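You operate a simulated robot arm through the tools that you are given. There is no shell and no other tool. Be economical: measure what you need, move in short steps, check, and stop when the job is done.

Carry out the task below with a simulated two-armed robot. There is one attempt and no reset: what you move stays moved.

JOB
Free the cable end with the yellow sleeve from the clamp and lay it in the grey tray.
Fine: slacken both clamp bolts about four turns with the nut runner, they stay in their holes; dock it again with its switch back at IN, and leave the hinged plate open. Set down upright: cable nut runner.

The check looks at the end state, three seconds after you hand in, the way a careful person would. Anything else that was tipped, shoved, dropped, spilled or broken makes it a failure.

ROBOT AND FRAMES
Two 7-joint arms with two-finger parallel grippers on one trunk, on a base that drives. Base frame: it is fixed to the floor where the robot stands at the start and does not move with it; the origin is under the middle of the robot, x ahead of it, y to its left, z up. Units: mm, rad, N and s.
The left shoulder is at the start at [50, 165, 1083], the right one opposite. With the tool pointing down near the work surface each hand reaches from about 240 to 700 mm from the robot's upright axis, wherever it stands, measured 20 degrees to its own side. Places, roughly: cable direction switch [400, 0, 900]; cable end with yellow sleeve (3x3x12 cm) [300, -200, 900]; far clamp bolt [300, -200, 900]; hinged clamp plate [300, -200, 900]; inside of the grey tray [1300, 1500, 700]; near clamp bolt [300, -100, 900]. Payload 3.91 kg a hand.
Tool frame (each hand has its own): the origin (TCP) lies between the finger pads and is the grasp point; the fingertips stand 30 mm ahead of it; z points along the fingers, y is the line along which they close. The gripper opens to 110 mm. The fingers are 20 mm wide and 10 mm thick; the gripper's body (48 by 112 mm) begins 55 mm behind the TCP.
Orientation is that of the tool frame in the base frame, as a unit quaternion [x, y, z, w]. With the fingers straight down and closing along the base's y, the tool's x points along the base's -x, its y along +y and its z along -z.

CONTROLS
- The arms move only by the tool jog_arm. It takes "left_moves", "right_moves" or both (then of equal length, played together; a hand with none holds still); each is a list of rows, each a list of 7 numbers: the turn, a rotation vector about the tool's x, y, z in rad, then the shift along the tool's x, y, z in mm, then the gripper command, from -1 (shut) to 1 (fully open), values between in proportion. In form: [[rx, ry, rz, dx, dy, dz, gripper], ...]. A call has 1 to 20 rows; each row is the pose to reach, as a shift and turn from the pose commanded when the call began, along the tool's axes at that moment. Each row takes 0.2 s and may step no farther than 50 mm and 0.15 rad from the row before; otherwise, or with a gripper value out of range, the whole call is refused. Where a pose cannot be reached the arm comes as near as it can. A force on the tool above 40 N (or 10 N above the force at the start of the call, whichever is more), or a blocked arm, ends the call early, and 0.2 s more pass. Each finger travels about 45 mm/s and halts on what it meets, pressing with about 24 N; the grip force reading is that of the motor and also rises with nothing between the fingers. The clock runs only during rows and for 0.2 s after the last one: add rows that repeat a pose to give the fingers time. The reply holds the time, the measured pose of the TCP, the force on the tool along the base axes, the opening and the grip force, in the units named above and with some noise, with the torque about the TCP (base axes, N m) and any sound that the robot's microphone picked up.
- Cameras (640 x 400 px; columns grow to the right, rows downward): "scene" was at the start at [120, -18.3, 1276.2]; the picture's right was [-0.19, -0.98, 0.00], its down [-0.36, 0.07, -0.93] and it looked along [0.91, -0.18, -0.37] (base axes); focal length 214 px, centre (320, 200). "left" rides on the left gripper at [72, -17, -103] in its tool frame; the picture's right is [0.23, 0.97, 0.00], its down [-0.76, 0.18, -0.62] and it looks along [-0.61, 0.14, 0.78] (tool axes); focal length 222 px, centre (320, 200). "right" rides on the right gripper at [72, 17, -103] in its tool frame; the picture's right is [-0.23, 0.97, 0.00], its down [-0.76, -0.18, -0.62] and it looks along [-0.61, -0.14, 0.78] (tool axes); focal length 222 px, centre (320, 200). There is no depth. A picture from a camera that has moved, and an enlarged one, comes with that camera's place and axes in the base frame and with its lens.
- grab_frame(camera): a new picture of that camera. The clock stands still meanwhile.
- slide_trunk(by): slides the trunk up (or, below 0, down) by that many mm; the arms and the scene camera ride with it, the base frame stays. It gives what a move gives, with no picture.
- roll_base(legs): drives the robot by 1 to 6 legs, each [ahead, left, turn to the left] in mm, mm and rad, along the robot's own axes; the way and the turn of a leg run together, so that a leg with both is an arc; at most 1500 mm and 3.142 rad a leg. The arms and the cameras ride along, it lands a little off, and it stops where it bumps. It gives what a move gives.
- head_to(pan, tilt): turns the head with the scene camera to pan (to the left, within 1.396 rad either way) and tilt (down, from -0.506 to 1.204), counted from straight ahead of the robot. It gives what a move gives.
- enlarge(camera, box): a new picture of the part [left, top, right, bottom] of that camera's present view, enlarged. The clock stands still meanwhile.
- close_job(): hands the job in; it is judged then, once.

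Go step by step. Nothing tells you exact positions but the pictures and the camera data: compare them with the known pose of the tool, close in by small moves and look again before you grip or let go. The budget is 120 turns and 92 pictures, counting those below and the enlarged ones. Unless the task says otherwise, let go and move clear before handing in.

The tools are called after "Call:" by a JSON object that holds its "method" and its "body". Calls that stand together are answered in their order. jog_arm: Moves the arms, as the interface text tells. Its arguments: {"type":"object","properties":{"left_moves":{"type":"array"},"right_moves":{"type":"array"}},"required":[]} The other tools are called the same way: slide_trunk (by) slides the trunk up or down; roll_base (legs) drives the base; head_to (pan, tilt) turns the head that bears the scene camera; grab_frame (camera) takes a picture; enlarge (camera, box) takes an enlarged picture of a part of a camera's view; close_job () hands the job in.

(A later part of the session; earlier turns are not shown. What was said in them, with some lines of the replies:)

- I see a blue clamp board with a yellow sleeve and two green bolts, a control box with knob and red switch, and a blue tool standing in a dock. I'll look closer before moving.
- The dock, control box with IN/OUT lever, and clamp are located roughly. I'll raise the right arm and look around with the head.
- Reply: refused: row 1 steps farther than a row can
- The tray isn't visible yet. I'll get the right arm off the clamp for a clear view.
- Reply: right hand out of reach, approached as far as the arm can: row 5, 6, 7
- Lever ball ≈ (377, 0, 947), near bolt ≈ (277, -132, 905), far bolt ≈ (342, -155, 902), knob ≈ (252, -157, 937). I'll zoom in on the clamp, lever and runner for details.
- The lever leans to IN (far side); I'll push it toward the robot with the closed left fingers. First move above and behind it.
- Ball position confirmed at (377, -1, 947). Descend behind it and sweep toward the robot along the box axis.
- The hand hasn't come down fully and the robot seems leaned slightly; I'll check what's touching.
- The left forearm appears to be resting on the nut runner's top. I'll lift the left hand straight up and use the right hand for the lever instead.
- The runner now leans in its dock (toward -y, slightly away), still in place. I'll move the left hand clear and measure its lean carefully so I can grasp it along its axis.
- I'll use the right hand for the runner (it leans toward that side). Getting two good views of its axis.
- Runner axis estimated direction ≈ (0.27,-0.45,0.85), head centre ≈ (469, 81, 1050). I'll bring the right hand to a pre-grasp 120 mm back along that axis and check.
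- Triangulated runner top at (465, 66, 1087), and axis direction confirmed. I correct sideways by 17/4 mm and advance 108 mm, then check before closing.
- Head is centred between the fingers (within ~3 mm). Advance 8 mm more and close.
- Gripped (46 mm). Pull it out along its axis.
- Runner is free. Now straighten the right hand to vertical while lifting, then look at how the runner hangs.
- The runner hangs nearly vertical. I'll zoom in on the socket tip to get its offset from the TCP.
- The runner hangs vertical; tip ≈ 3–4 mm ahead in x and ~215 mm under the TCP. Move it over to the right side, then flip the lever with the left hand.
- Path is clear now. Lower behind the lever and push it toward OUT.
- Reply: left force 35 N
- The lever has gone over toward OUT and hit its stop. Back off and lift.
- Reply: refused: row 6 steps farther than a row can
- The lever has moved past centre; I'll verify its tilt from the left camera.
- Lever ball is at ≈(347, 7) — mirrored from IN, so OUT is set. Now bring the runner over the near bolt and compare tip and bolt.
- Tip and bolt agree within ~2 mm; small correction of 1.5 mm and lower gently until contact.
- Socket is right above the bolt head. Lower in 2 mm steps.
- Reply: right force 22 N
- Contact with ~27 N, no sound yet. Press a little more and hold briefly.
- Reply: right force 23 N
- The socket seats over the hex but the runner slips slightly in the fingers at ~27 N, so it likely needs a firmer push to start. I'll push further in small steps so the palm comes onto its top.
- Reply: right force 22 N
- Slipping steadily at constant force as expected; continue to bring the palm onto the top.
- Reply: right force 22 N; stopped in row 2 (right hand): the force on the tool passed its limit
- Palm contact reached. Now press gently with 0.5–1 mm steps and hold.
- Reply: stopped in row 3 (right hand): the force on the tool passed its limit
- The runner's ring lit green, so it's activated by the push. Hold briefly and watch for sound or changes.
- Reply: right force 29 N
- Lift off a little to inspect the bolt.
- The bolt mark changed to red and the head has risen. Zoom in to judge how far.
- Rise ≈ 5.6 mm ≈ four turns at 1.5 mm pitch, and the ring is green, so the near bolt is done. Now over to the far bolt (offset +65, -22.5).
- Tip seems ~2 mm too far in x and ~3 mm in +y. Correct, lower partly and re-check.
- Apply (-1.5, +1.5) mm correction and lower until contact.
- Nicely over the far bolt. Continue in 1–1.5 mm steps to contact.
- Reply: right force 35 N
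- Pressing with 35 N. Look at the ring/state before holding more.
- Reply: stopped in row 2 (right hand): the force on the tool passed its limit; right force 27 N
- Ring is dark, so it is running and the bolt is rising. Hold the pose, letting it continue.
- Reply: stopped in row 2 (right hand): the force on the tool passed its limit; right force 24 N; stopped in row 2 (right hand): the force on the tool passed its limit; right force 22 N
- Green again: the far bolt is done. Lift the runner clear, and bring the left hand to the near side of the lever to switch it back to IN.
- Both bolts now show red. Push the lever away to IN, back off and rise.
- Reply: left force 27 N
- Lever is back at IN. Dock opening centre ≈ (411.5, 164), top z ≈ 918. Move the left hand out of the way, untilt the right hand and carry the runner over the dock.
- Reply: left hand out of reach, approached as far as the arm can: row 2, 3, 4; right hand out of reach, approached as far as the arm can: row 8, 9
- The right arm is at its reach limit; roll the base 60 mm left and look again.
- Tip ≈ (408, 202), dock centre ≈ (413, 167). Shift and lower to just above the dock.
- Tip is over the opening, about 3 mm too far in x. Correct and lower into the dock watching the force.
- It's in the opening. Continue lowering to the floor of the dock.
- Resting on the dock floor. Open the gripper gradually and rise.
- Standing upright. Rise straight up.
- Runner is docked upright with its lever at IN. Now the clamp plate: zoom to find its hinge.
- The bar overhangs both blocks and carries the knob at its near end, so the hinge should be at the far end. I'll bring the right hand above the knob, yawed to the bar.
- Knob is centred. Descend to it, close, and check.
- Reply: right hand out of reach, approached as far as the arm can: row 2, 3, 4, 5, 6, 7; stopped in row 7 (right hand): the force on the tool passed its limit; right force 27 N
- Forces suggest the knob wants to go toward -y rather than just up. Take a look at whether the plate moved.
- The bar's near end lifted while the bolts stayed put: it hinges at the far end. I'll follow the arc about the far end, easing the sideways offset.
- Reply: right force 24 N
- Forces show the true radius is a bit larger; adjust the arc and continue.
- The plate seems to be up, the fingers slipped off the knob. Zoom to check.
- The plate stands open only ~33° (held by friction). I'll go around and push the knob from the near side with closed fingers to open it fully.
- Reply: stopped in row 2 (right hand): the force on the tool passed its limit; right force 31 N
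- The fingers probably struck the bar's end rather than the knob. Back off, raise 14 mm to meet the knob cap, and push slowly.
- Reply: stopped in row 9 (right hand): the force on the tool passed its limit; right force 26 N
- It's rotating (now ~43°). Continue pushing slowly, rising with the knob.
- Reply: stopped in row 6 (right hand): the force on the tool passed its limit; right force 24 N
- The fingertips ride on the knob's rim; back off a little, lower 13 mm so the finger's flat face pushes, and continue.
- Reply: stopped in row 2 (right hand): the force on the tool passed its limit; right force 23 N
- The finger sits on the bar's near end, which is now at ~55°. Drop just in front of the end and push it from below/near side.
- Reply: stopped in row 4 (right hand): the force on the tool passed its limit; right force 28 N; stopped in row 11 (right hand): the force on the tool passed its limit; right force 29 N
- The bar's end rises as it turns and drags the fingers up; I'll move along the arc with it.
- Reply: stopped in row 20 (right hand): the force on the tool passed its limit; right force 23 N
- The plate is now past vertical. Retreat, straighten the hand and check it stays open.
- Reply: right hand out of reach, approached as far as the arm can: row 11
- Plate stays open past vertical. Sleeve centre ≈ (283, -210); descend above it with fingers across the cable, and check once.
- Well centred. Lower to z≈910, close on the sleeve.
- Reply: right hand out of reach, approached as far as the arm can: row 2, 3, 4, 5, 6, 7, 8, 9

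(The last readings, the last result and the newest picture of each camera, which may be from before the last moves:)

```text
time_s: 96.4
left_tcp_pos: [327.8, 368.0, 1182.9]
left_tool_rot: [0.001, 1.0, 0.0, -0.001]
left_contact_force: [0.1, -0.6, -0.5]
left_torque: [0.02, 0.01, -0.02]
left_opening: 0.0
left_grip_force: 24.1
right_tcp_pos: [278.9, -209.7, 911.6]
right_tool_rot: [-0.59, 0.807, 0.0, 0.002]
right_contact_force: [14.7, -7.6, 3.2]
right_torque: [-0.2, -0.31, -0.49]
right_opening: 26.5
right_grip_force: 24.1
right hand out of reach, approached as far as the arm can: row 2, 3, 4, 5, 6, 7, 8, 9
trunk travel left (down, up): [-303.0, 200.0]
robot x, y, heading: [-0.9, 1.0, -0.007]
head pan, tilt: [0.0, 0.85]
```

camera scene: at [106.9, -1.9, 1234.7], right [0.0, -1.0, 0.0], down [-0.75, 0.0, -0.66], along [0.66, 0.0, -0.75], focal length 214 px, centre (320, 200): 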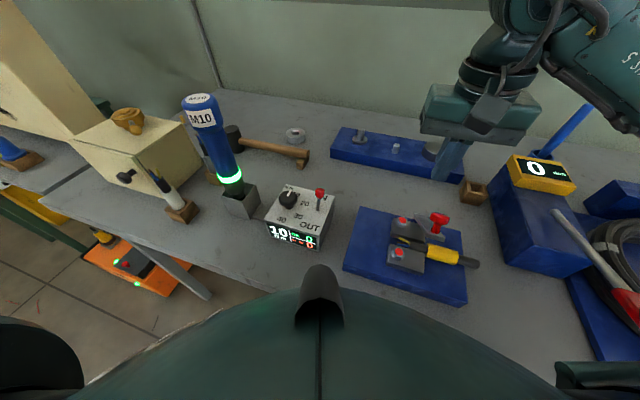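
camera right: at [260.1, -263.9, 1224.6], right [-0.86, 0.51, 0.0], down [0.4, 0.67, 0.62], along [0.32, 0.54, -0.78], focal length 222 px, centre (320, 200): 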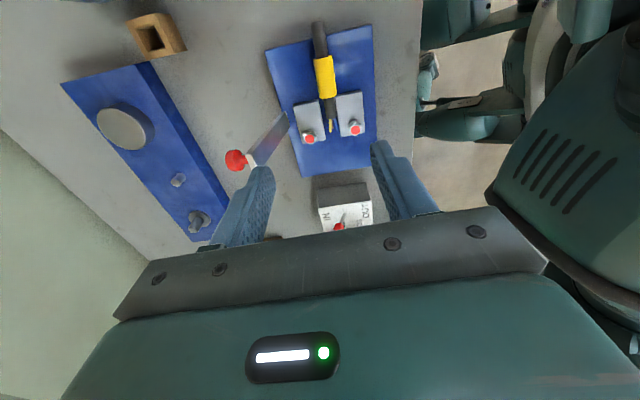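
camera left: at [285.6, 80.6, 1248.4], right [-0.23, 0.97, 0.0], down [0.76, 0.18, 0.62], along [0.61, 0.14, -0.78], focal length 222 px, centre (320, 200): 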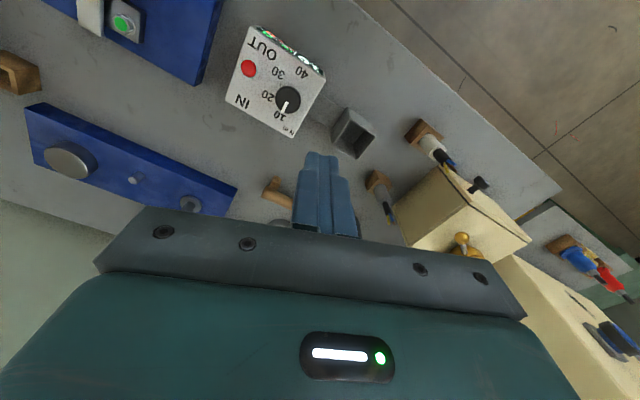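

Gripped the sleeve (26.5 mm). Lift straight up, easing the sideways load.

Call:
{"method": "jog_arm", "body": {"right_moves": [[0, 0, 0, 0, -2, -3, -1], [0, 0, 0, 0, -3, -10, -1], [0, 0, 0, 0, -3, -25, -1], [0, 0, 0, 0, -3, -50, -1], [0, 0, 0, 0, -3, -85, -1], [0, 0, 0, 0, -3, -120, -1], [0, 0, 0, 0, -3, -160, -1], [0, 0, 0, 0, -3, -200, -1]]}}

Call:
{"method": "head_to", "body": {"pan": 0.0, "tilt": 0.7}}

Call:
{"method": "grab_frame", "body": {"camera": "scene"}}

```text
time_s: 98.2
left_tcp_pos: [326.5, 368.4, 1182.4]
left_tool_rot: [0.002, 1.0, 0.0, 0.0]
left_contact_force: [-0.2, 0.1, 0.3]
left_torque: [0.01, 0.0, 0.01]
left_opening: 0.0
left_grip_force: 24.5
right_tcp_pos: [278.8, -209.5, 1112.3]
right_tool_rot: [-0.592, 0.806, 0.001, 0.0]
right_contact_force: [-0.7, 0.2, -0.9]
right_torque: [0.02, 0.03, -0.02]
right_opening: 23.5
right_grip_force: 23.9
trunk travel left (down, up): [-303.0, 200.0]
robot x, y, heading: [-1.8, 1.4, -0.006]
head pan, tilt: [0.0, 0.85]
```

```text
time_s: 98.9
left_tcp_pos: [327.8, 369.3, 1183.0]
left_tool_rot: [0.001, 1.0, 0.0, 0.0]
left_contact_force: [-0.6, 0.0, 0.1]
left_torque: [0.0, -0.04, 0.04]
left_opening: 0.3
left_grip_force: 23.8
right_tcp_pos: [279.3, -209.1, 1111.4]
right_tool_rot: [-0.593, 0.805, 0.001, 0.0]
right_contact_force: [0.7, 0.6, -0.8]
right_torque: [0.02, -0.02, -0.01]
right_opening: 23.7
right_grip_force: 23.7
trunk travel left (down, up): [-303.0, 200.0]
robot x, y, heading: [-2.9, -0.2, -0.0]
head pan, tilt: [0.0, 0.7]
```

```text
4 pictures are left
camera scene: at [111.6, -1.8, 1246.9], right [0.0, -1.0, 0.0], down [-0.64, 0.0, -0.76], along [0.76, 0.0, -0.64], focal length 214 px, centre (320, 200)
```

scene: 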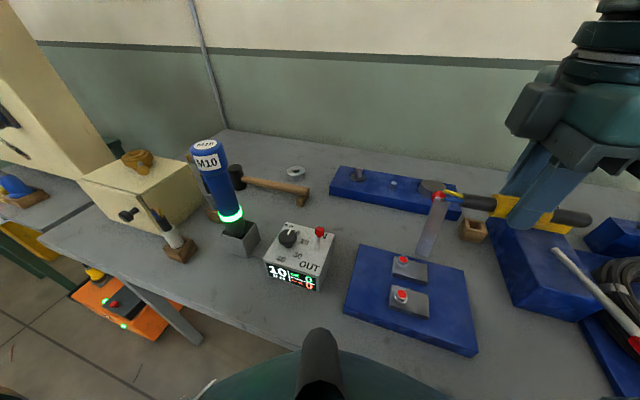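

The cable end is free and held. Now raise the trunk for clearance, back off and drive left to find the tray.

Call:
{"method": "slide_trunk", "body": {"by": 100}}

Call:
{"method": "roll_base", "body": {"legs": [[-250, 0, 0], [0, 1400, 0]]}}

Call:
{"method": "head_to", "body": {"pan": -0.1, "tilt": 0.45}}

Call:
{"method": "grab_frame", "body": {"camera": "scene"}}

```text
time_s: 100.2
left_tcp_pos: [327.1, 369.6, 1282.8]
left_tool_rot: [0.003, 1.0, -0.001, 0.0]
left_contact_force: [0.7, -0.4, 1.1]
left_torque: [0.03, 0.01, -0.02]
left_opening: 0.0
left_grip_force: 24.3
right_tcp_pos: [279.5, -208.0, 1210.5]
right_tool_rot: [-0.592, 0.806, 0.002, 0.0]
right_contact_force: [-0.2, 0.0, -0.8]
right_torque: [-0.01, 0.02, 0.0]
right_opening: 23.5
right_grip_force: 23.5
trunk travel left (down, up): [-403.0, 100.0]
robot x, y, heading: [0.7, -0.7, -0.002]
head pan, tilt: [0.0, 0.7]
```

```text
time_s: 108.4
left_tcp_pos: [70.3, 1741.0, 1282.1]
left_tool_rot: [-0.004, 1.0, 0.0, 0.0]
left_contact_force: [-0.3, 0.4, -0.2]
left_torque: [-0.01, -0.01, 0.01]
left_opening: 0.1
left_grip_force: 23.9
right_tcp_pos: [29.6, 1162.1, 1211.6]
right_tool_rot: [-0.597, 0.802, 0.0, 0.0]
right_contact_force: [-0.1, 0.0, -0.9]
right_torque: [0.01, -0.02, -0.01]
right_opening: 23.3
right_grip_force: 23.6
trunk travel left (down, up): [-403.0, 100.0]
robot x, y, heading: [-253.5, 1365.9, 0.011]
head pan, tilt: [0.0, 0.7]
```

```text
time_s: 109.2
left_tcp_pos: [69.9, 1739.7, 1282.0]
left_tool_rot: [-0.005, 1.0, 0.0, 0.0]
left_contact_force: [0.1, -0.2, 0.5]
left_torque: [0.0, -0.04, 0.01]
left_opening: 0.1
left_grip_force: 24.2
right_tcp_pos: [29.3, 1162.2, 1211.2]
right_tool_rot: [-0.597, 0.803, 0.002, 0.0]
right_contact_force: [-0.4, -0.3, -0.5]
right_torque: [0.01, 0.02, -0.03]
right_opening: 23.3
right_grip_force: 23.7
trunk travel left (down, up): [-403.0, 100.0]
robot x, y, heading: [-257.0, 1364.4, 0.01]
head pan, tilt: [-0.099, 0.45]
```

```text
3 pictures are left
camera scene: at [-134.5, 1357.5, 1369.1], right [-0.09, -1.0, 0.0], down [-0.43, 0.04, -0.9], along [0.9, -0.08, -0.44], focal length 214 px, centre (320, 200)
```

scene: 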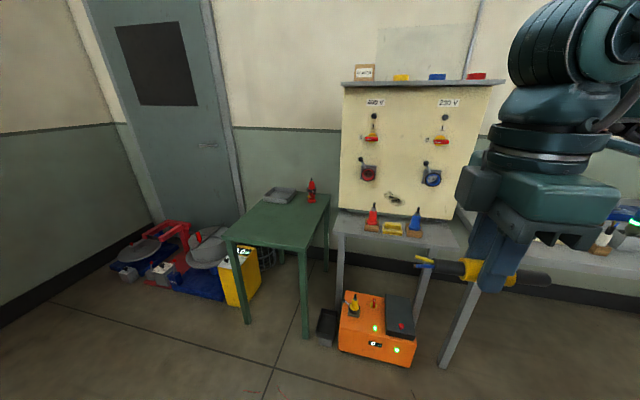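

I see the green table with the grey tray at ≈(1318, 1524); its near legs are at about (829,1773) and (729,1378). I'll drive to about (535,1640), staying clear of the legs, then lower the trunk.

Call:
{"method": "roll_base", "body": {"legs": [[690, 230, 0], [100, 40, 0.1]]}}

Call:
{"method": "slide_trunk", "body": {"by": -230}}

Call:
{"method": "head_to", "body": {"pan": -0.25, "tilt": 0.6}}

Call:
{"method": "grab_frame", "body": {"camera": "scene"}}

```text
time_s: 113.8
left_tcp_pos: [802.4, 2019.5, 1282.1]
left_tool_rot: [-0.028, 1.0, -0.002, 0.001]
left_contact_force: [0.1, 0.4, -0.3]
left_torque: [0.02, 0.05, -0.01]
left_opening: 0.0
left_grip_force: 24.3
right_tcp_pos: [790.3, 1431.4, 1216.5]
right_tool_rot: [-0.603, 0.798, 0.002, 0.005]
right_contact_force: [0.1, 0.8, -1.4]
right_torque: [-0.03, -0.04, -0.02]
right_opening: 23.3
right_grip_force: 23.8
trunk travel left (down, up): [-403.0, 100.0]
robot x, y, heading: [499.9, 1627.6, 0.05]
head pan, tilt: [-0.099, 0.45]
stopped in leg 2: the robot was blocked; the commanded pose is now the measured one
```

```text
time_s: 116.3
left_tcp_pos: [802.2, 2020.2, 1051.3]
left_tool_rot: [-0.027, 1.0, -0.004, 0.003]
left_contact_force: [0.0, -0.7, -0.6]
left_torque: [0.01, 0.0, -0.01]
left_opening: 0.2
left_grip_force: 24.0
right_tcp_pos: [787.3, 1432.9, 986.6]
right_tool_rot: [-0.604, 0.797, -0.001, 0.006]
right_contact_force: [-0.2, -0.3, -1.8]
right_torque: [-0.02, 0.0, 0.03]
right_opening: 23.5
right_grip_force: 24.1
trunk travel left (down, up): [-173.0, 330.0]
robot x, y, heading: [497.6, 1626.0, 0.053]
head pan, tilt: [-0.099, 0.45]
```

```text
time_s: 117.0
left_tcp_pos: [802.4, 2019.6, 1052.6]
left_tool_rot: [-0.027, 1.0, -0.004, 0.004]
left_contact_force: [-0.3, -0.1, 1.2]
left_torque: [0.0, -0.01, 0.02]
left_opening: 0.0
left_grip_force: 24.0
right_tcp_pos: [789.3, 1433.9, 987.1]
right_tool_rot: [-0.603, 0.797, 0.0, 0.006]
right_contact_force: [0.5, 0.2, -1.5]
right_torque: [0.01, 0.03, 0.01]
right_opening: 23.4
right_grip_force: 23.9
trunk travel left (down, up): [-173.0, 330.0]
robot x, y, heading: [499.6, 1626.3, 0.051]
head pan, tilt: [-0.25, 0.6]
```

```text
2 pictures are left
camera scene: at [608.0, 1615.7, 1126.8], right [-0.2, -0.98, 0.0], down [-0.55, 0.11, -0.83], along [0.81, -0.17, -0.56], focal length 214 px, centre (320, 200)
```

scene: 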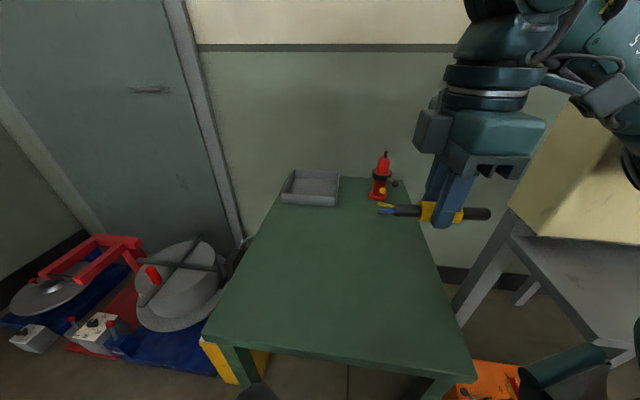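

Tray centre ≈ (1290, 1498), near wall ~x 1205. I'll extend the right arm with the hand pitched 45° forward (cable stays horizontal), to a hover above the tray.

Call:
{"method": "jog_arm", "body": {"right_moves": [[0.067, 0, 0, -16.3, -36.4, 11.8, -1], [0.133, 0, 0, -32.7, -72.8, 23.7, -1], [0.2, 0, 0, -49, -109, 35.5, -1], [0.267, 0, 0, -65.3, -145.7, 47.3, -1], [0.333, 0, 0, -81.7, -182, 59, -1], [0.4, 0, 0, -98, -218.5, 71, -1], [0.467, 0, 0, -114.3, -255, 83, -1], [0.533, 0, 0, -130.7, -291.3, 94.7, -1], [0.6, 0, 0, -147, -327.8, 106.5, -1], [0.667, 0, 0, -163.3, -364, 118, -1], [0.733, 0, 0, -179.7, -400.6, 130, -1], [0.8, 0, 0, -196, -437, 142, -1], [0.8, 0, 0, -196, -437, 142, -1]]}}

```text
time_s: 119.8
left_tcp_pos: [810.4, 2015.2, 1050.5]
left_tool_rot: [-0.027, 1.0, -0.001, -0.002]
left_contact_force: [0.2, 0.4, -0.2]
left_torque: [-0.04, 0.02, -0.01]
left_opening: 0.0
left_grip_force: 23.7
right_tcp_pos: [1157.5, 1511.1, 833.2]
right_tool_rot: [-0.556, 0.735, -0.306, 0.239]
right_contact_force: [-0.3, -0.3, -1.3]
right_torque: [0.0, 0.0, 0.0]
right_opening: 23.3
right_grip_force: 24.5
right hand out of reach, approached as far as the arm can: row 1, 2, 3, 4, 5, 6, 7, 8, 9, 10, 11, 12, 13
trunk travel left (down, up): [-173.0, 330.0]
robot x, y, heading: [502.5, 1629.1, 0.053]
head pan, tilt: [-0.25, 0.6]
```

The arm falls ~100 mm short from here. Turning the base left brings the right shoulder forward; I'll lift the hand, back off slightly, and turn.

Call:
{"method": "jog_arm", "body": {"right_moves": [[0, 0, 0, 0, -20, -20, -1], [0, 0, 0, 0, -43, -42, -1], [0, 0, 0, 0, -43, -42, -1]]}}

Call:
{"method": "roll_base", "body": {"legs": [[-25, 0, 0], [0, 0, 0.5]]}}

```text
time_s: 120.6
left_tcp_pos: [809.7, 2015.6, 1051.0]
left_tool_rot: [-0.028, 1.0, 0.0, -0.002]
left_contact_force: [-0.1, -0.3, 0.2]
left_torque: [0.02, 0.0, -0.03]
left_opening: 0.0
left_grip_force: 23.9
right_tcp_pos: [1140.3, 1503.3, 853.2]
right_tool_rot: [-0.555, 0.736, -0.306, 0.238]
right_contact_force: [0.6, 0.0, -0.2]
right_torque: [0.0, 0.01, -0.01]
right_opening: 23.2
right_grip_force: 23.4
right hand out of reach, approached as far as the arm can: row 1, 2, 3
trunk travel left (down, up): [-173.0, 330.0]
robot x, y, heading: [502.6, 1628.6, 0.057]
head pan, tilt: [-0.25, 0.6]
```

```text
time_s: 122.8
left_tcp_pos: [559.0, 2114.7, 1052.5]
left_tool_rot: [-0.275, 0.961, -0.001, -0.001]
left_contact_force: [0.3, 0.4, 0.6]
left_torque: [-0.03, 0.01, 0.0]
left_opening: 0.0
left_grip_force: 24.0
right_tcp_pos: [1095.1, 1825.8, 852.2]
right_tool_rot: [0.722, -0.574, 0.235, -0.307]
right_contact_force: [0.7, -0.3, -0.4]
right_torque: [-0.01, 0.0, -0.01]
right_opening: 23.4
right_grip_force: 24.0
trunk travel left (down, up): [-173.0, 330.0]
robot x, y, heading: [477.3, 1623.3, 0.552]
head pan, tilt: [-0.25, 0.6]
```

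Turn was free. Turn a bit more and nudge toward the table, then bring the hand upright.

Call:
{"method": "roll_base", "body": {"legs": [[0, 0, 0.3], [13, -15, 0]]}}

Call:
{"method": "jog_arm", "body": {"right_moves": [[-0.14, 0, 0, 0, 0, 0, -1], [-0.28, 0, 0, 0, 0, 0, -1], [-0.42, 0, 0, 0, 0, 0, -1], [-0.56, 0, 0, 0, 0, 0, -1], [-0.68, 0, 0, 0, 0, 0, -1], [-0.79, 0, 0, 0, 0, 0, -1], [-0.79, 0, 0, 0, 0, 0, -1]]}}

```text
time_s: 124.6
left_tcp_pos: [431.8, 2116.1, 1050.3]
left_tool_rot: [-0.416, 0.91, -0.001, -0.001]
left_contact_force: [0.3, -0.7, 0.0]
left_torque: [0.02, 0.01, 0.03]
left_opening: 0.1
left_grip_force: 24.0
right_tcp_pos: [1028.8, 1998.0, 853.5]
right_tool_rot: [0.798, -0.461, 0.188, -0.338]
right_contact_force: [-0.3, -0.3, -1.4]
right_torque: [-0.01, -0.01, 0.0]
right_opening: 23.7
right_grip_force: 24.1
trunk travel left (down, up): [-173.0, 330.0]
robot x, y, heading: [494.2, 1623.6, 0.855]
head pan, tilt: [-0.25, 0.6]
```

```text
time_s: 126.2
left_tcp_pos: [429.9, 2116.7, 1050.7]
left_tool_rot: [-0.415, 0.91, -0.003, -0.001]
left_contact_force: [-0.1, 0.2, 0.7]
left_torque: [-0.02, -0.02, 0.04]
left_opening: 0.0
left_grip_force: 24.2
right_tcp_pos: [886.8, 1883.2, 850.4]
right_tool_rot: [0.827, -0.554, 0.023, -0.096]
right_contact_force: [0.0, 1.0, -0.7]
right_torque: [-0.05, 0.0, 0.0]
right_opening: 23.1
right_grip_force: 23.6
right hand out of reach, approached as far as the arm can: row 1, 2, 3, 4, 5, 6, 7
trunk travel left (down, up): [-173.0, 330.0]
robot x, y, heading: [499.6, 1623.3, 0.857]
head pan, tilt: [-0.25, 0.6]
```

The commanded pose was out beyond reach after the turn. Sweep the hand back over the tray at a hover height, yawing to align the cable with it.

Call:
{"method": "jog_arm", "body": {"right_moves": [[0, 0, 0.06, 43.5, 13.5, 4.6, -1], [0, 0, 0.12, 87, 27, 9.2, -1], [0, 0, 0.185, 130.6, 40.4, 13.8, -1], [0, 0, 0.246, 174, 54, 18.5, -1], [0, 0, 0.308, 217.7, 67.3, 23, -1], [0, 0, 0.37, 261, 80.8, 27.7, -1], [0, 0, 0.43, 304.8, 94, 32, -1], [0, 0, 0.49, 348, 107.7, 37, -1], [0, 0, 0.554, 392, 121, 41.5, -1], [0, 0, 0.615, 435, 134.6, 46, -1], [0, 0, 0.677, 479, 148, 51, -1], [0, 0, 0.74, 522.5, 161.5, 55, -1], [0, 0, 0.8, 566, 175, 60, -1], [0, 0, 0.8, 566, 175, 60, -1]]}}

```text
time_s: 128.3
left_tcp_pos: [431.1, 2117.1, 1052.6]
left_tool_rot: [-0.416, 0.909, -0.001, -0.002]
left_contact_force: [0.4, -1.0, 1.1]
left_torque: [0.04, -0.01, 0.0]
left_opening: 0.0
left_grip_force: 24.0
right_tcp_pos: [981.3, 1534.7, 754.9]
right_tool_rot: [-0.613, 0.763, 0.005, 0.204]
right_contact_force: [-5.1, 2.2, 9.8]
right_torque: [0.11, 0.4, -0.01]
right_opening: 23.3
right_grip_force: 24.0
right hand out of reach, approached as far as the arm can: row 6, 7, 8, 9, 10
trunk travel left (down, up): [-173.0, 330.0]
robot x, y, heading: [495.6, 1622.9, 0.853]
head pan, tilt: [-0.25, 0.6]
stopped in row 10 (right hand): the force on the tool passed its limit (the readings are from after the stop); the commanded pose is now the measured one
```

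The cable's low end touched the table top. Lift 100 mm and straighten the hand.

Call:
{"method": "jog_arm", "body": {"right_moves": [[0, 0, 0, -13, -10, -37, -1], [0, 0, 0, -25, -19, -73, -1], [-0.083, 0.109, 0, -32, -24, -92, -1], [-0.167, 0.218, 0, -32, -24, -92, -1], [-0.25, 0.327, 0, -32, -24, -92, -1], [-0.25, 0.327, 0, -32, -24, -92, -1]]}}

```text
time_s: 129.7
left_tcp_pos: [430.6, 2116.2, 1052.9]
left_tool_rot: [-0.416, 0.91, -0.001, -0.002]
left_contact_force: [0.4, -0.4, 0.4]
left_torque: [0.0, 0.02, -0.01]
left_opening: 0.1
left_grip_force: 24.5
right_tcp_pos: [980.7, 1566.6, 812.6]
right_tool_rot: [-0.563, 0.817, 0.003, 0.124]
right_contact_force: [0.8, 0.2, -1.0]
right_torque: [0.03, 0.02, 0.02]
right_opening: 23.2
right_grip_force: 23.8
right hand out of reach, approached as far as the arm can: row 1, 2, 3, 4, 5, 6
trunk travel left (down, up): [-173.0, 330.0]
robot x, y, heading: [495.7, 1626.6, 0.857]
head pan, tilt: [-0.25, 0.6]
```

The sideways bearing is limiting the arm. Turn the base back right by 0.3 and re-read the hand's pose.

Call:
{"method": "roll_base", "body": {"legs": [[0, 0, -0.3]]}}

Call:
{"method": "jog_arm", "body": {"right_moves": [[0, 0, 0, 0, 0, 0, -1], [0, 0, 0, 0, 0, 0, -1]]}}

```text
time_s: 130.7
left_tcp_pos: [494.3, 2128.7, 1048.4]
left_tool_rot: [-0.356, 0.934, -0.003, -0.003]
left_contact_force: [0.1, -0.1, -1.1]
left_torque: [-0.02, -0.06, -0.01]
left_opening: 0.0
left_grip_force: 24.3
right_tcp_pos: [966.4, 1514.8, 810.4]
right_tool_rot: [-0.517, 0.848, -0.003, 0.118]
right_contact_force: [0.0, 0.2, -0.7]
right_torque: [-0.02, 0.01, 0.0]
right_opening: 23.5
right_grip_force: 23.9
trunk travel left (down, up): [-173.0, 330.0]
robot x, y, heading: [499.2, 1626.3, 0.728]
head pan, tilt: [-0.25, 0.6]
stopped in leg 1: the robot was blocked; the commanded pose is now the measured one
```

```text
time_s: 131.3
left_tcp_pos: [495.7, 2130.5, 1047.5]
left_tool_rot: [-0.356, 0.934, -0.005, -0.004]
left_contact_force: [0.5, 0.1, 0.2]
left_torque: [-0.01, -0.02, -0.03]
left_opening: 0.0
left_grip_force: 24.0
right_tcp_pos: [967.0, 1513.9, 809.6]
right_tool_rot: [-0.516, 0.848, -0.002, 0.118]
right_contact_force: [0.7, 0.2, -1.5]
right_torque: [0.0, 0.02, 0.01]
right_opening: 23.4
right_grip_force: 23.5
trunk travel left (down, up): [-173.0, 330.0]
robot x, y, heading: [496.0, 1629.5, 0.721]
head pan, tilt: [-0.25, 0.6]
```

Turning stopped at heading 0.72. From here the shoulder is ~605 mm from the tray; try extending straight toward it at constant height.

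Call:
{"method": "jog_arm", "body": {"right_moves": [[0, 0, 0, -6, -4, -29, -1], [0, 0, 0, -26, -44, -21, -1], [0, 0, 0, -46, -84, -11, -1], [0, 0, 0, -67, -126, -1, -1], [0, 0, 0, -86, -164, 8, -1], [0, 0, 0, -105, -202, 17, -1], [0, 0, 0, -124, -240, 25, -1], [0, 0, 0, -124, -240, 25, -1]]}}

```text
time_s: 133.1
left_tcp_pos: [496.9, 2122.9, 1051.6]
left_tool_rot: [-0.355, 0.935, -0.003, -0.001]
left_contact_force: [-0.4, -0.3, -0.5]
left_torque: [0.02, -0.03, -0.03]
left_opening: 0.0
left_grip_force: 24.1
right_tcp_pos: [1055.6, 1558.0, 844.8]
right_tool_rot: [-0.512, 0.85, 0.0, 0.122]
right_contact_force: [-0.7, 0.0, -0.7]
right_torque: [-0.02, 0.02, -0.01]
right_opening: 23.5
right_grip_force: 24.0
right hand out of reach, approached as far as the arm can: row 2, 3, 4, 5, 6, 7, 8
trunk travel left (down, up): [-173.0, 330.0]
robot x, y, heading: [496.6, 1627.5, 0.722]
head pan, tilt: [-0.25, 0.6]
```

The arm is limited sideways, so a heading near 0.15 is best, now with a comfortable wrist yaw. Pull the hand in, back off, turn right and come back up to the table.

Call:
{"method": "jog_arm", "body": {"right_moves": [[0, 0, 0, -10, 45, -8, -1], [0, 0, 0, -20, 90, -16, -1], [0, 0, 0, -30, 136, -25, -1], [0, 0, 0, -40, 182, -33, -1], [0, 0, 0, -50, 228, -42, -1], [0, 0, 0, -60, 273, -50, -1], [0, 0, 0, -69, 318, -58, -1], [0, 0, 0, -69, 318, -58, -1]]}}

Call:
{"method": "roll_base", "body": {"legs": [[-55, 50, 0], [0, 0, -0.57], [50, -5, 0]]}}

```text
time_s: 134.9
left_tcp_pos: [496.0, 2123.9, 1051.2]
left_tool_rot: [-0.355, 0.935, -0.002, -0.001]
left_contact_force: [0.4, 0.2, -0.5]
left_torque: [-0.02, -0.01, -0.02]
left_opening: 0.0
left_grip_force: 23.9
right_tcp_pos: [787.8, 1770.7, 871.4]
right_tool_rot: [-0.514, 0.849, 0.0, 0.121]
right_contact_force: [0.0, -0.4, -1.2]
right_torque: [-0.05, -0.02, -0.02]
right_opening: 23.5
right_grip_force: 24.0
trunk travel left (down, up): [-173.0, 330.0]
robot x, y, heading: [498.5, 1625.8, 0.726]
head pan, tilt: [-0.25, 0.6]
```

```text
time_s: 138.1
left_tcp_pos: [740.5, 2048.1, 1051.9]
left_tool_rot: [-0.077, 0.997, 0.0, -0.002]
left_contact_force: [-0.1, 0.4, 0.1]
left_torque: [0.03, 0.02, 0.0]
left_opening: 0.0
left_grip_force: 24.2
right_tcp_pos: [795.4, 1592.9, 870.4]
right_tool_rot: [-0.253, 0.96, -0.034, 0.117]
right_contact_force: [0.7, -0.6, -0.5]
right_torque: [-0.01, 0.02, -0.02]
right_opening: 23.5
right_grip_force: 24.1
trunk travel left (down, up): [-173.0, 330.0]
robot x, y, heading: [467.3, 1628.7, 0.155]
head pan, tilt: [-0.25, 0.6]
```

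Heading 0.155 with good wrist margin. Nudge 22 mm closer, then extend toward the tray with a bit more forward pitch.

Call:
{"method": "roll_base", "body": {"legs": [[22, 0, 0]]}}

Call:
{"method": "jog_arm", "body": {"right_moves": [[0.015, -0.026, 0, -31, -27, 12, -1], [0.03, -0.052, 0, -63, -54, 24, -1], [0.044, -0.078, 0, -94, -81, 36, -1], [0.059, -0.104, 0, -125, -108, 48, -1], [0.074, -0.13, 0, -157, -135, 61, -1], [0.089, -0.156, 0, -188, -162, 73, -1], [0.104, -0.182, 0, -219, -189, 85, -1], [0.118, -0.208, 0, -251, -216, 97, -1], [0.133, -0.234, 0, -282, -243, 110, -1], [0.148, -0.26, 0, -313, -270, 122, -1], [0.148, -0.26, 0, -313, -270, 122, -1]]}}

```text
time_s: 138.9
left_tcp_pos: [761.6, 2050.6, 1051.5]
left_tool_rot: [-0.078, 0.997, 0.0, -0.002]
left_contact_force: [-1.0, 0.4, 0.0]
left_torque: [-0.02, 0.01, -0.01]
left_opening: 0.3
left_grip_force: 24.2
right_tcp_pos: [816.7, 1596.6, 869.4]
right_tool_rot: [-0.253, 0.96, -0.033, 0.116]
right_contact_force: [0.2, 0.3, -0.8]
right_torque: [0.01, -0.01, -0.02]
right_opening: 23.3
right_grip_force: 23.6
trunk travel left (down, up): [-173.0, 330.0]
robot x, y, heading: [488.4, 1635.2, 0.156]
head pan, tilt: [-0.25, 0.6]
```

```text
time_s: 141.3
left_tcp_pos: [761.6, 2051.7, 1051.2]
left_tool_rot: [-0.078, 0.997, 0.0, -0.002]
left_contact_force: [-1.2, 0.7, -0.5]
left_torque: [0.01, -0.02, 0.0]
left_opening: 0.0
left_grip_force: 24.1
right_tcp_pos: [1234.0, 1524.5, 846.7]
right_tool_rot: [-0.255, 0.931, -0.069, 0.253]
right_contact_force: [0.6, -0.8, -1.4]
right_torque: [0.02, 0.02, 0.02]
right_opening: 23.5
right_grip_force: 24.2
right hand out of reach, approached as far as the arm can: row 10, 11
trunk travel left (down, up): [-173.0, 330.0]
robot x, y, heading: [491.1, 1634.5, 0.15]
head pan, tilt: [-0.25, 0.6]
```

The hand is now over the tray. Rotate the cable about the hand's axis to lie along the tray's width, come in slightly, and check with a picture.

Call:
{"method": "jog_arm", "body": {"right_moves": [[0, 0, -0.12, 2, -4, 5, -1], [0, 0, -0.24, 4, -8, 10, -1], [0, 0, -0.36, 5, -12, 15, -1], [0, 0, -0.48, 7, -16, 20, -1], [0, 0, -0.6, 7.8, -18.7, 25, -1], [0, 0, -0.6, 7.8, -18.7, 25, -1]]}}

Call:
{"method": "head_to", "body": {"pan": -0.35, "tilt": 0.6}}

Call:
{"method": "enlarge", "body": {"camera": "scene", "box": [200, 100, 460, 280]}}

```text
time_s: 142.7
left_tcp_pos: [758.9, 2055.2, 1050.5]
left_tool_rot: [-0.079, 0.997, -0.003, 0.001]
left_contact_force: [-1.1, 1.0, -0.8]
left_torque: [-0.09, -0.09, 0.02]
left_opening: 0.4
left_grip_force: 23.9
right_tcp_pos: [1076.8, 1512.3, 911.6]
right_tool_rot: [-0.463, 0.84, -0.14, 0.244]
right_contact_force: [-0.7, 0.9, -1.2]
right_torque: [-0.05, -0.08, -0.01]
right_opening: 23.5
right_grip_force: 24.4
right hand out of reach, approached as far as the arm can: row 1, 2, 3, 4, 5, 6
trunk travel left (down, up): [-173.0, 330.0]
robot x, y, heading: [497.1, 1632.4, 0.156]
head pan, tilt: [-0.25, 0.6]
```

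```text
time_s: 143.3
left_tcp_pos: [762.8, 2051.8, 1052.3]
left_tool_rot: [-0.077, 0.997, 0.0, -0.002]
left_contact_force: [0.5, 0.3, 0.2]
left_torque: [0.01, 0.0, -0.03]
left_opening: 0.1
left_grip_force: 24.1
right_tcp_pos: [1080.9, 1510.5, 909.0]
right_tool_rot: [-0.46, 0.842, -0.137, 0.246]
right_contact_force: [0.2, 0.8, -0.9]
right_torque: [-0.01, 0.0, 0.03]
right_opening: 23.4
right_grip_force: 24.3
trunk travel left (down, up): [-173.0, 330.0]
robot x, y, heading: [492.0, 1633.0, 0.148]
head pan, tilt: [-0.351, 0.6]
```

```text
2.22 times, centred on (330, 190) of scene
camera zoom: at [608.6, 1620.6, 1125.6], right [-0.2, -0.98, 0.0], down [-0.55, 0.11, -0.83], along [0.81, -0.16, -0.56], focal length 477 px, centre (298, 222)
```

zoom: 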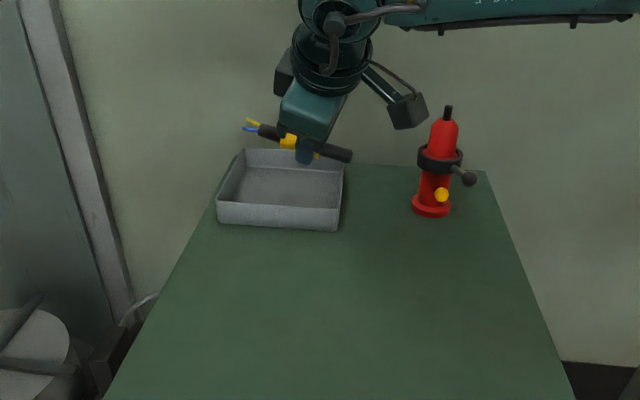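

The wrist limit pulled the hand back; tray measured: centre ≈ (1301,1503), rim z ≈ 732. Undo that yaw, and turn the base slightly left to gain reach.

Call:
{"method": "jog_arm", "body": {"right_moves": [[0, 0, 0.14, 0, 0, 0, -1], [0, 0, 0.28, 0, 0, 0, -1], [0, 0, 0.42, 0, 0, 0, -1], [0, 0, 0.52, 0, 0, 0, -1], [0, 0, 0.52, 0, 0, 0, -1]]}}

Call:
{"method": "roll_base", "body": {"legs": [[0, 0, 0.15]]}}

```text
time_s: 144.5
left_tcp_pos: [762.4, 2051.4, 1051.4]
left_tool_rot: [-0.078, 0.997, 0.0, -0.002]
left_contact_force: [0.2, 0.3, 0.2]
left_torque: [0.03, 0.05, 0.0]
left_opening: 0.1
left_grip_force: 23.6
right_tcp_pos: [1079.5, 1508.5, 908.6]
right_tool_rot: [-0.23, 0.932, -0.069, 0.271]
right_contact_force: [-0.3, -0.5, -0.7]
right_torque: [-0.01, 0.05, 0.01]
right_opening: 23.6
right_grip_force: 23.6
trunk travel left (down, up): [-173.0, 330.0]
robot x, y, heading: [494.7, 1632.1, 0.155]
head pan, tilt: [-0.351, 0.6]
```

```text
time_s: 145.6
left_tcp_pos: [697.3, 2086.7, 1051.4]
left_tool_rot: [-0.151, 0.989, -0.001, -0.001]
left_contact_force: [-0.8, -1.0, -0.2]
left_torque: [0.04, 0.03, -0.02]
left_opening: 0.2
left_grip_force: 24.0
right_tcp_pos: [1091.9, 1596.3, 907.5]
right_tool_rot: [-0.299, 0.912, -0.049, 0.276]
right_contact_force: [0.6, -0.5, -0.5]
right_torque: [0.0, -0.02, 0.02]
right_opening: 23.4
right_grip_force: 23.8
trunk travel left (down, up): [-173.0, 330.0]
robot x, y, heading: [492.6, 1635.5, 0.295]
head pan, tilt: [-0.351, 0.6]
```

Now extend to hover over the tray centre.

Call:
{"method": "jog_arm", "body": {"right_moves": [[0.014, -0.02, 0, -5.3, -25.3, 25.8, -1], [0.029, -0.04, 0, -10.7, -50.7, 51.7, -1], [0.043, -0.061, 0, -16, -76, 77.5, -1], [0.057, -0.081, -0.007, -21.3, -101.3, 103.3, -1], [0.072, -0.102, -0.009, -26.7, -126.7, 129, -1], [0.086, -0.122, -0.011, -32, -152, 155, -1], [0.086, -0.122, -0.011, -32, -152, 155, -1]]}}

```text
time_s: 147.2
left_tcp_pos: [697.0, 2086.2, 1051.5]
left_tool_rot: [-0.151, 0.989, 0.0, -0.002]
left_contact_force: [0.3, 0.8, 1.0]
left_torque: [0.0, 0.0, 0.01]
left_opening: 0.0
left_grip_force: 24.6
right_tcp_pos: [1274.1, 1501.9, 830.5]
right_tool_rot: [-0.295, 0.889, -0.072, 0.342]
right_contact_force: [0.0, 0.2, -0.5]
right_torque: [0.04, 0.02, -0.01]
right_opening: 23.5
right_grip_force: 23.9
trunk travel left (down, up): [-173.0, 330.0]
robot x, y, heading: [492.4, 1636.4, 0.298]
head pan, tilt: [-0.351, 0.6]
```

Exactly in place. Descend 55 mm while flattening the pitch a little.

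Call:
{"method": "jog_arm", "body": {"right_moves": [[-0.036, 0.051, 0.005, 8, 4.5, 10.4, -1], [-0.072, 0.102, 0.009, 15.5, 9, 20.8, -1], [-0.108, 0.153, 0.014, 23, 13.5, 31, -1], [-0.144, 0.204, 0.018, 31, 18, 41.5, -1], [-0.144, 0.204, 0.018, 31, 18, 41.5, -1]]}}

```text
time_s: 148.4
left_tcp_pos: [696.7, 2086.4, 1051.4]
left_tool_rot: [-0.152, 0.988, 0.0, -0.002]
left_contact_force: [-0.5, 0.3, 0.1]
left_torque: [0.02, -0.03, 0.02]
left_opening: 0.0
left_grip_force: 24.2
right_tcp_pos: [1231.7, 1484.2, 760.5]
right_tool_rot: [-0.301, 0.921, -0.04, 0.245]
right_contact_force: [0.5, -0.8, -0.8]
right_torque: [0.05, 0.01, -0.01]
right_opening: 23.5
right_grip_force: 23.4
right hand out of reach, approached as far as the arm can: row 1, 2, 3, 4, 5
trunk travel left (down, up): [-173.0, 330.0]
robot x, y, heading: [491.6, 1635.1, 0.299]
head pan, tilt: [-0.351, 0.6]
```

Flattening costs reach; restore the pitch and return over the tray centre.

Call:
{"method": "jog_arm", "body": {"right_moves": [[0, 0, 0, -6.4, -3.3, -13, -1], [0.03, -0.045, -0.004, -15, -6, -22, -1], [0.063, -0.09, -0.008, -29, -10, -20, -1], [0.095, -0.135, -0.012, -43, -13.5, -17, -1], [0.126, -0.18, -0.016, -57.5, -17, -13.4, -1], [0.126, -0.18, -0.016, -57.5, -17, -13.4, -1]]}}

```text
time_s: 149.8
left_tcp_pos: [696.8, 2085.9, 1051.0]
left_tool_rot: [-0.151, 0.989, 0.0, -0.002]
left_contact_force: [0.2, 0.4, 0.3]
left_torque: [-0.01, 0.03, 0.0]
left_opening: 0.0
left_grip_force: 23.9
right_tcp_pos: [1277.7, 1502.5, 797.6]
right_tool_rot: [-0.296, 0.894, -0.067, 0.331]
right_contact_force: [-0.1, 0.0, -1.1]
right_torque: [-0.02, 0.0, 0.02]
right_opening: 23.4
right_grip_force: 24.0
right hand out of reach, approached as far as the arm can: row 1, 2
trunk travel left (down, up): [-173.0, 330.0]
robot x, y, heading: [493.2, 1633.7, 0.298]
head pan, tilt: [-0.351, 0.6]
```

In position. Lower with the trunk so the arm's reach isn't affected.

Call:
{"method": "slide_trunk", "body": {"by": -33}}

Call:
{"method": "slide_trunk", "body": {"by": -5}}

```text
time_s: 150.6
left_tcp_pos: [698.1, 2086.5, 1019.2]
left_tool_rot: [-0.151, 0.989, 0.0, -0.001]
left_contact_force: [-0.1, 0.0, 0.7]
left_torque: [-0.04, -0.03, -0.02]
left_opening: 0.0
left_grip_force: 24.1
right_tcp_pos: [1276.9, 1502.1, 764.4]
right_tool_rot: [-0.296, 0.894, -0.067, 0.33]
right_contact_force: [-0.7, -0.2, 0.1]
right_torque: [-0.03, 0.01, 0.0]
right_opening: 23.5
right_grip_force: 24.3
trunk travel left (down, up): [-140.0, 363.0]
robot x, y, heading: [492.8, 1633.5, 0.303]
head pan, tilt: [-0.351, 0.6]
```

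```text
time_s: 151.1
left_tcp_pos: [696.6, 2086.5, 1014.6]
left_tool_rot: [-0.151, 0.988, -0.001, -0.001]
left_contact_force: [-0.1, 0.4, -1.4]
left_torque: [-0.01, -0.03, -0.01]
left_opening: 0.3
left_grip_force: 23.8
right_tcp_pos: [1277.1, 1503.7, 762.5]
right_tool_rot: [-0.296, 0.893, -0.068, 0.332]
right_contact_force: [-1.8, -0.9, 8.5]
right_torque: [-0.24, 0.23, -0.03]
right_opening: 23.6
right_grip_force: 23.3
trunk travel left (down, up): [-135.0, 368.0]
robot x, y, heading: [494.6, 1633.1, 0.3]
head pan, tilt: [-0.351, 0.6]
```

The cable's low end touches the tray floor. Open the fingers gently.

Call:
{"method": "jog_arm", "body": {"right_moves": [[0, 0, 0, 0, 0, 0, -0.5], [0, 0, 0, 0, 0, 0, -0.4], [0, 0, 0, 0, 0, 0, -0.3], [0, 0, 0, 0, 0, 0, -0.2], [0, 0, 0, 0, 0, 0, -0.1], [0, 0, 0, 0, 0, 0, -0.1], [0, 0, 0, 0, 0, 0, -0.1]]}}

Call:
{"method": "enlarge", "body": {"camera": "scene", "box": [220, 100, 440, 260]}}

```text
time_s: 152.7
left_tcp_pos: [696.5, 2085.8, 1013.2]
left_tool_rot: [-0.152, 0.988, 0.0, -0.001]
left_contact_force: [1.0, 0.2, -0.1]
left_torque: [-0.01, -0.01, 0.05]
left_opening: 0.0
left_grip_force: 24.2
right_tcp_pos: [1276.5, 1500.6, 762.5]
right_tool_rot: [-0.296, 0.893, -0.067, 0.332]
right_contact_force: [6.5, -11.7, 14.6]
right_torque: [-0.12, -0.3, -0.15]
right_opening: 41.0
right_grip_force: 0.1
trunk travel left (down, up): [-135.0, 368.0]
robot x, y, heading: [497.4, 1639.5, 0.3]
head pan, tilt: [-0.351, 0.6]
```

```text
2.50 times, centred on (330, 180) of scene
camera zoom: at [608.1, 1637.3, 1087.9], right [-0.05, -1.0, 0.0], down [-0.56, 0.03, -0.83], along [0.82, -0.04, -0.56], focal length 536 px, centre (295, 250)
```

zoom: 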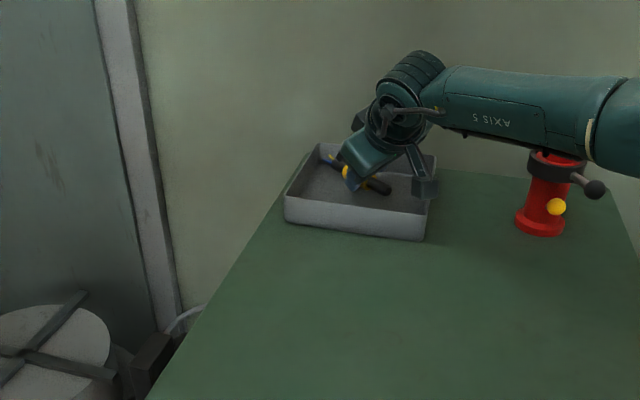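

The cable end lies in the tray. Withdraw along the finger direction, then up and back.

Call:
{"method": "jog_arm", "body": {"right_moves": [[0, 0, 0, 0, 0, -8, -0.1], [0, 0, 0, 0, 0, -20, -0.1], [0, 0, 0, 0, 0, -36, -0.1], [0, 0, 0, 0, 0, -56, -0.1], [0, 0, 0, 0, 0, -80, -0.1], [0, 0, 0, 0, 0, -110, -0.1], [0, 0, 0, 0, 0, -140, -0.1]]}}

Call:
{"method": "slide_trunk", "body": {"by": 100}}

```text
time_s: 154.3
left_tcp_pos: [696.3, 2086.2, 1013.5]
left_tool_rot: [-0.151, 0.988, 0.0, -0.001]
left_contact_force: [-0.2, 0.5, 0.4]
left_torque: [0.0, 0.04, -0.02]
left_opening: 0.0
left_grip_force: 24.5
right_tcp_pos: [1189.2, 1492.6, 869.0]
right_tool_rot: [-0.296, 0.894, -0.067, 0.33]
right_contact_force: [0.7, 0.2, -0.3]
right_torque: [-0.04, -0.01, -0.02]
right_opening: 49.6
right_grip_force: 0.1
trunk travel left (down, up): [-135.0, 368.0]
robot x, y, heading: [490.4, 1633.6, 0.305]
head pan, tilt: [-0.351, 0.6]
```

```text
time_s: 155.6
left_tcp_pos: [696.5, 2086.5, 1113.7]
left_tool_rot: [-0.151, 0.989, -0.001, -0.001]
left_contact_force: [-0.6, 0.4, -0.1]
left_torque: [0.0, -0.03, -0.01]
left_opening: 0.2
left_grip_force: 23.9
right_tcp_pos: [1189.8, 1492.6, 968.5]
right_tool_rot: [-0.296, 0.894, -0.066, 0.331]
right_contact_force: [0.1, 0.3, 0.4]
right_torque: [0.03, -0.01, 0.01]
right_opening: 49.7
right_grip_force: 0.1
trunk travel left (down, up): [-235.0, 268.0]
robot x, y, heading: [493.0, 1633.4, 0.296]
head pan, tilt: [-0.351, 0.6]
```

The hand is clear above the tray; one last look if a picture remains.

Call:
{"method": "enlarge", "body": {"camera": "scene", "box": [220, 100, 440, 260]}}

```text
refused: no pictures are left
```

Force and opening readings show the right hand is empty and clear. The last picture, taken just as the fingers opened, showed the cable end lying in the tray.

Call:
{"method": "close_job", "body": {}}

```text
The job is handed in.
```

I handed the job in with the yellow-sleeved cable end lying in the grey tray. My last picture was taken as the fingers opened, so I didn't see it after the hand withdrew.

- **Bolts:** both were run out with the nut runner until its ring went green and their marks turned red. The near bolt rose about 5.6 mm, and I judged four turns from that; I didn't count them. Both are still in their holes.
- **Nut runner:** it is back upright in its dock with the switch at IN. Early on, my left forearm leaned on it and tilted it in the dock. I lifted it out from that position, and it stood straight when I put it back.
- **Plate:** it is open past vertical and stayed there when I let go.
- **Contacts:** the base stopped against something twice near the green table, and the cable's end touched the table top once. I saw nothing displaced in later pictures.
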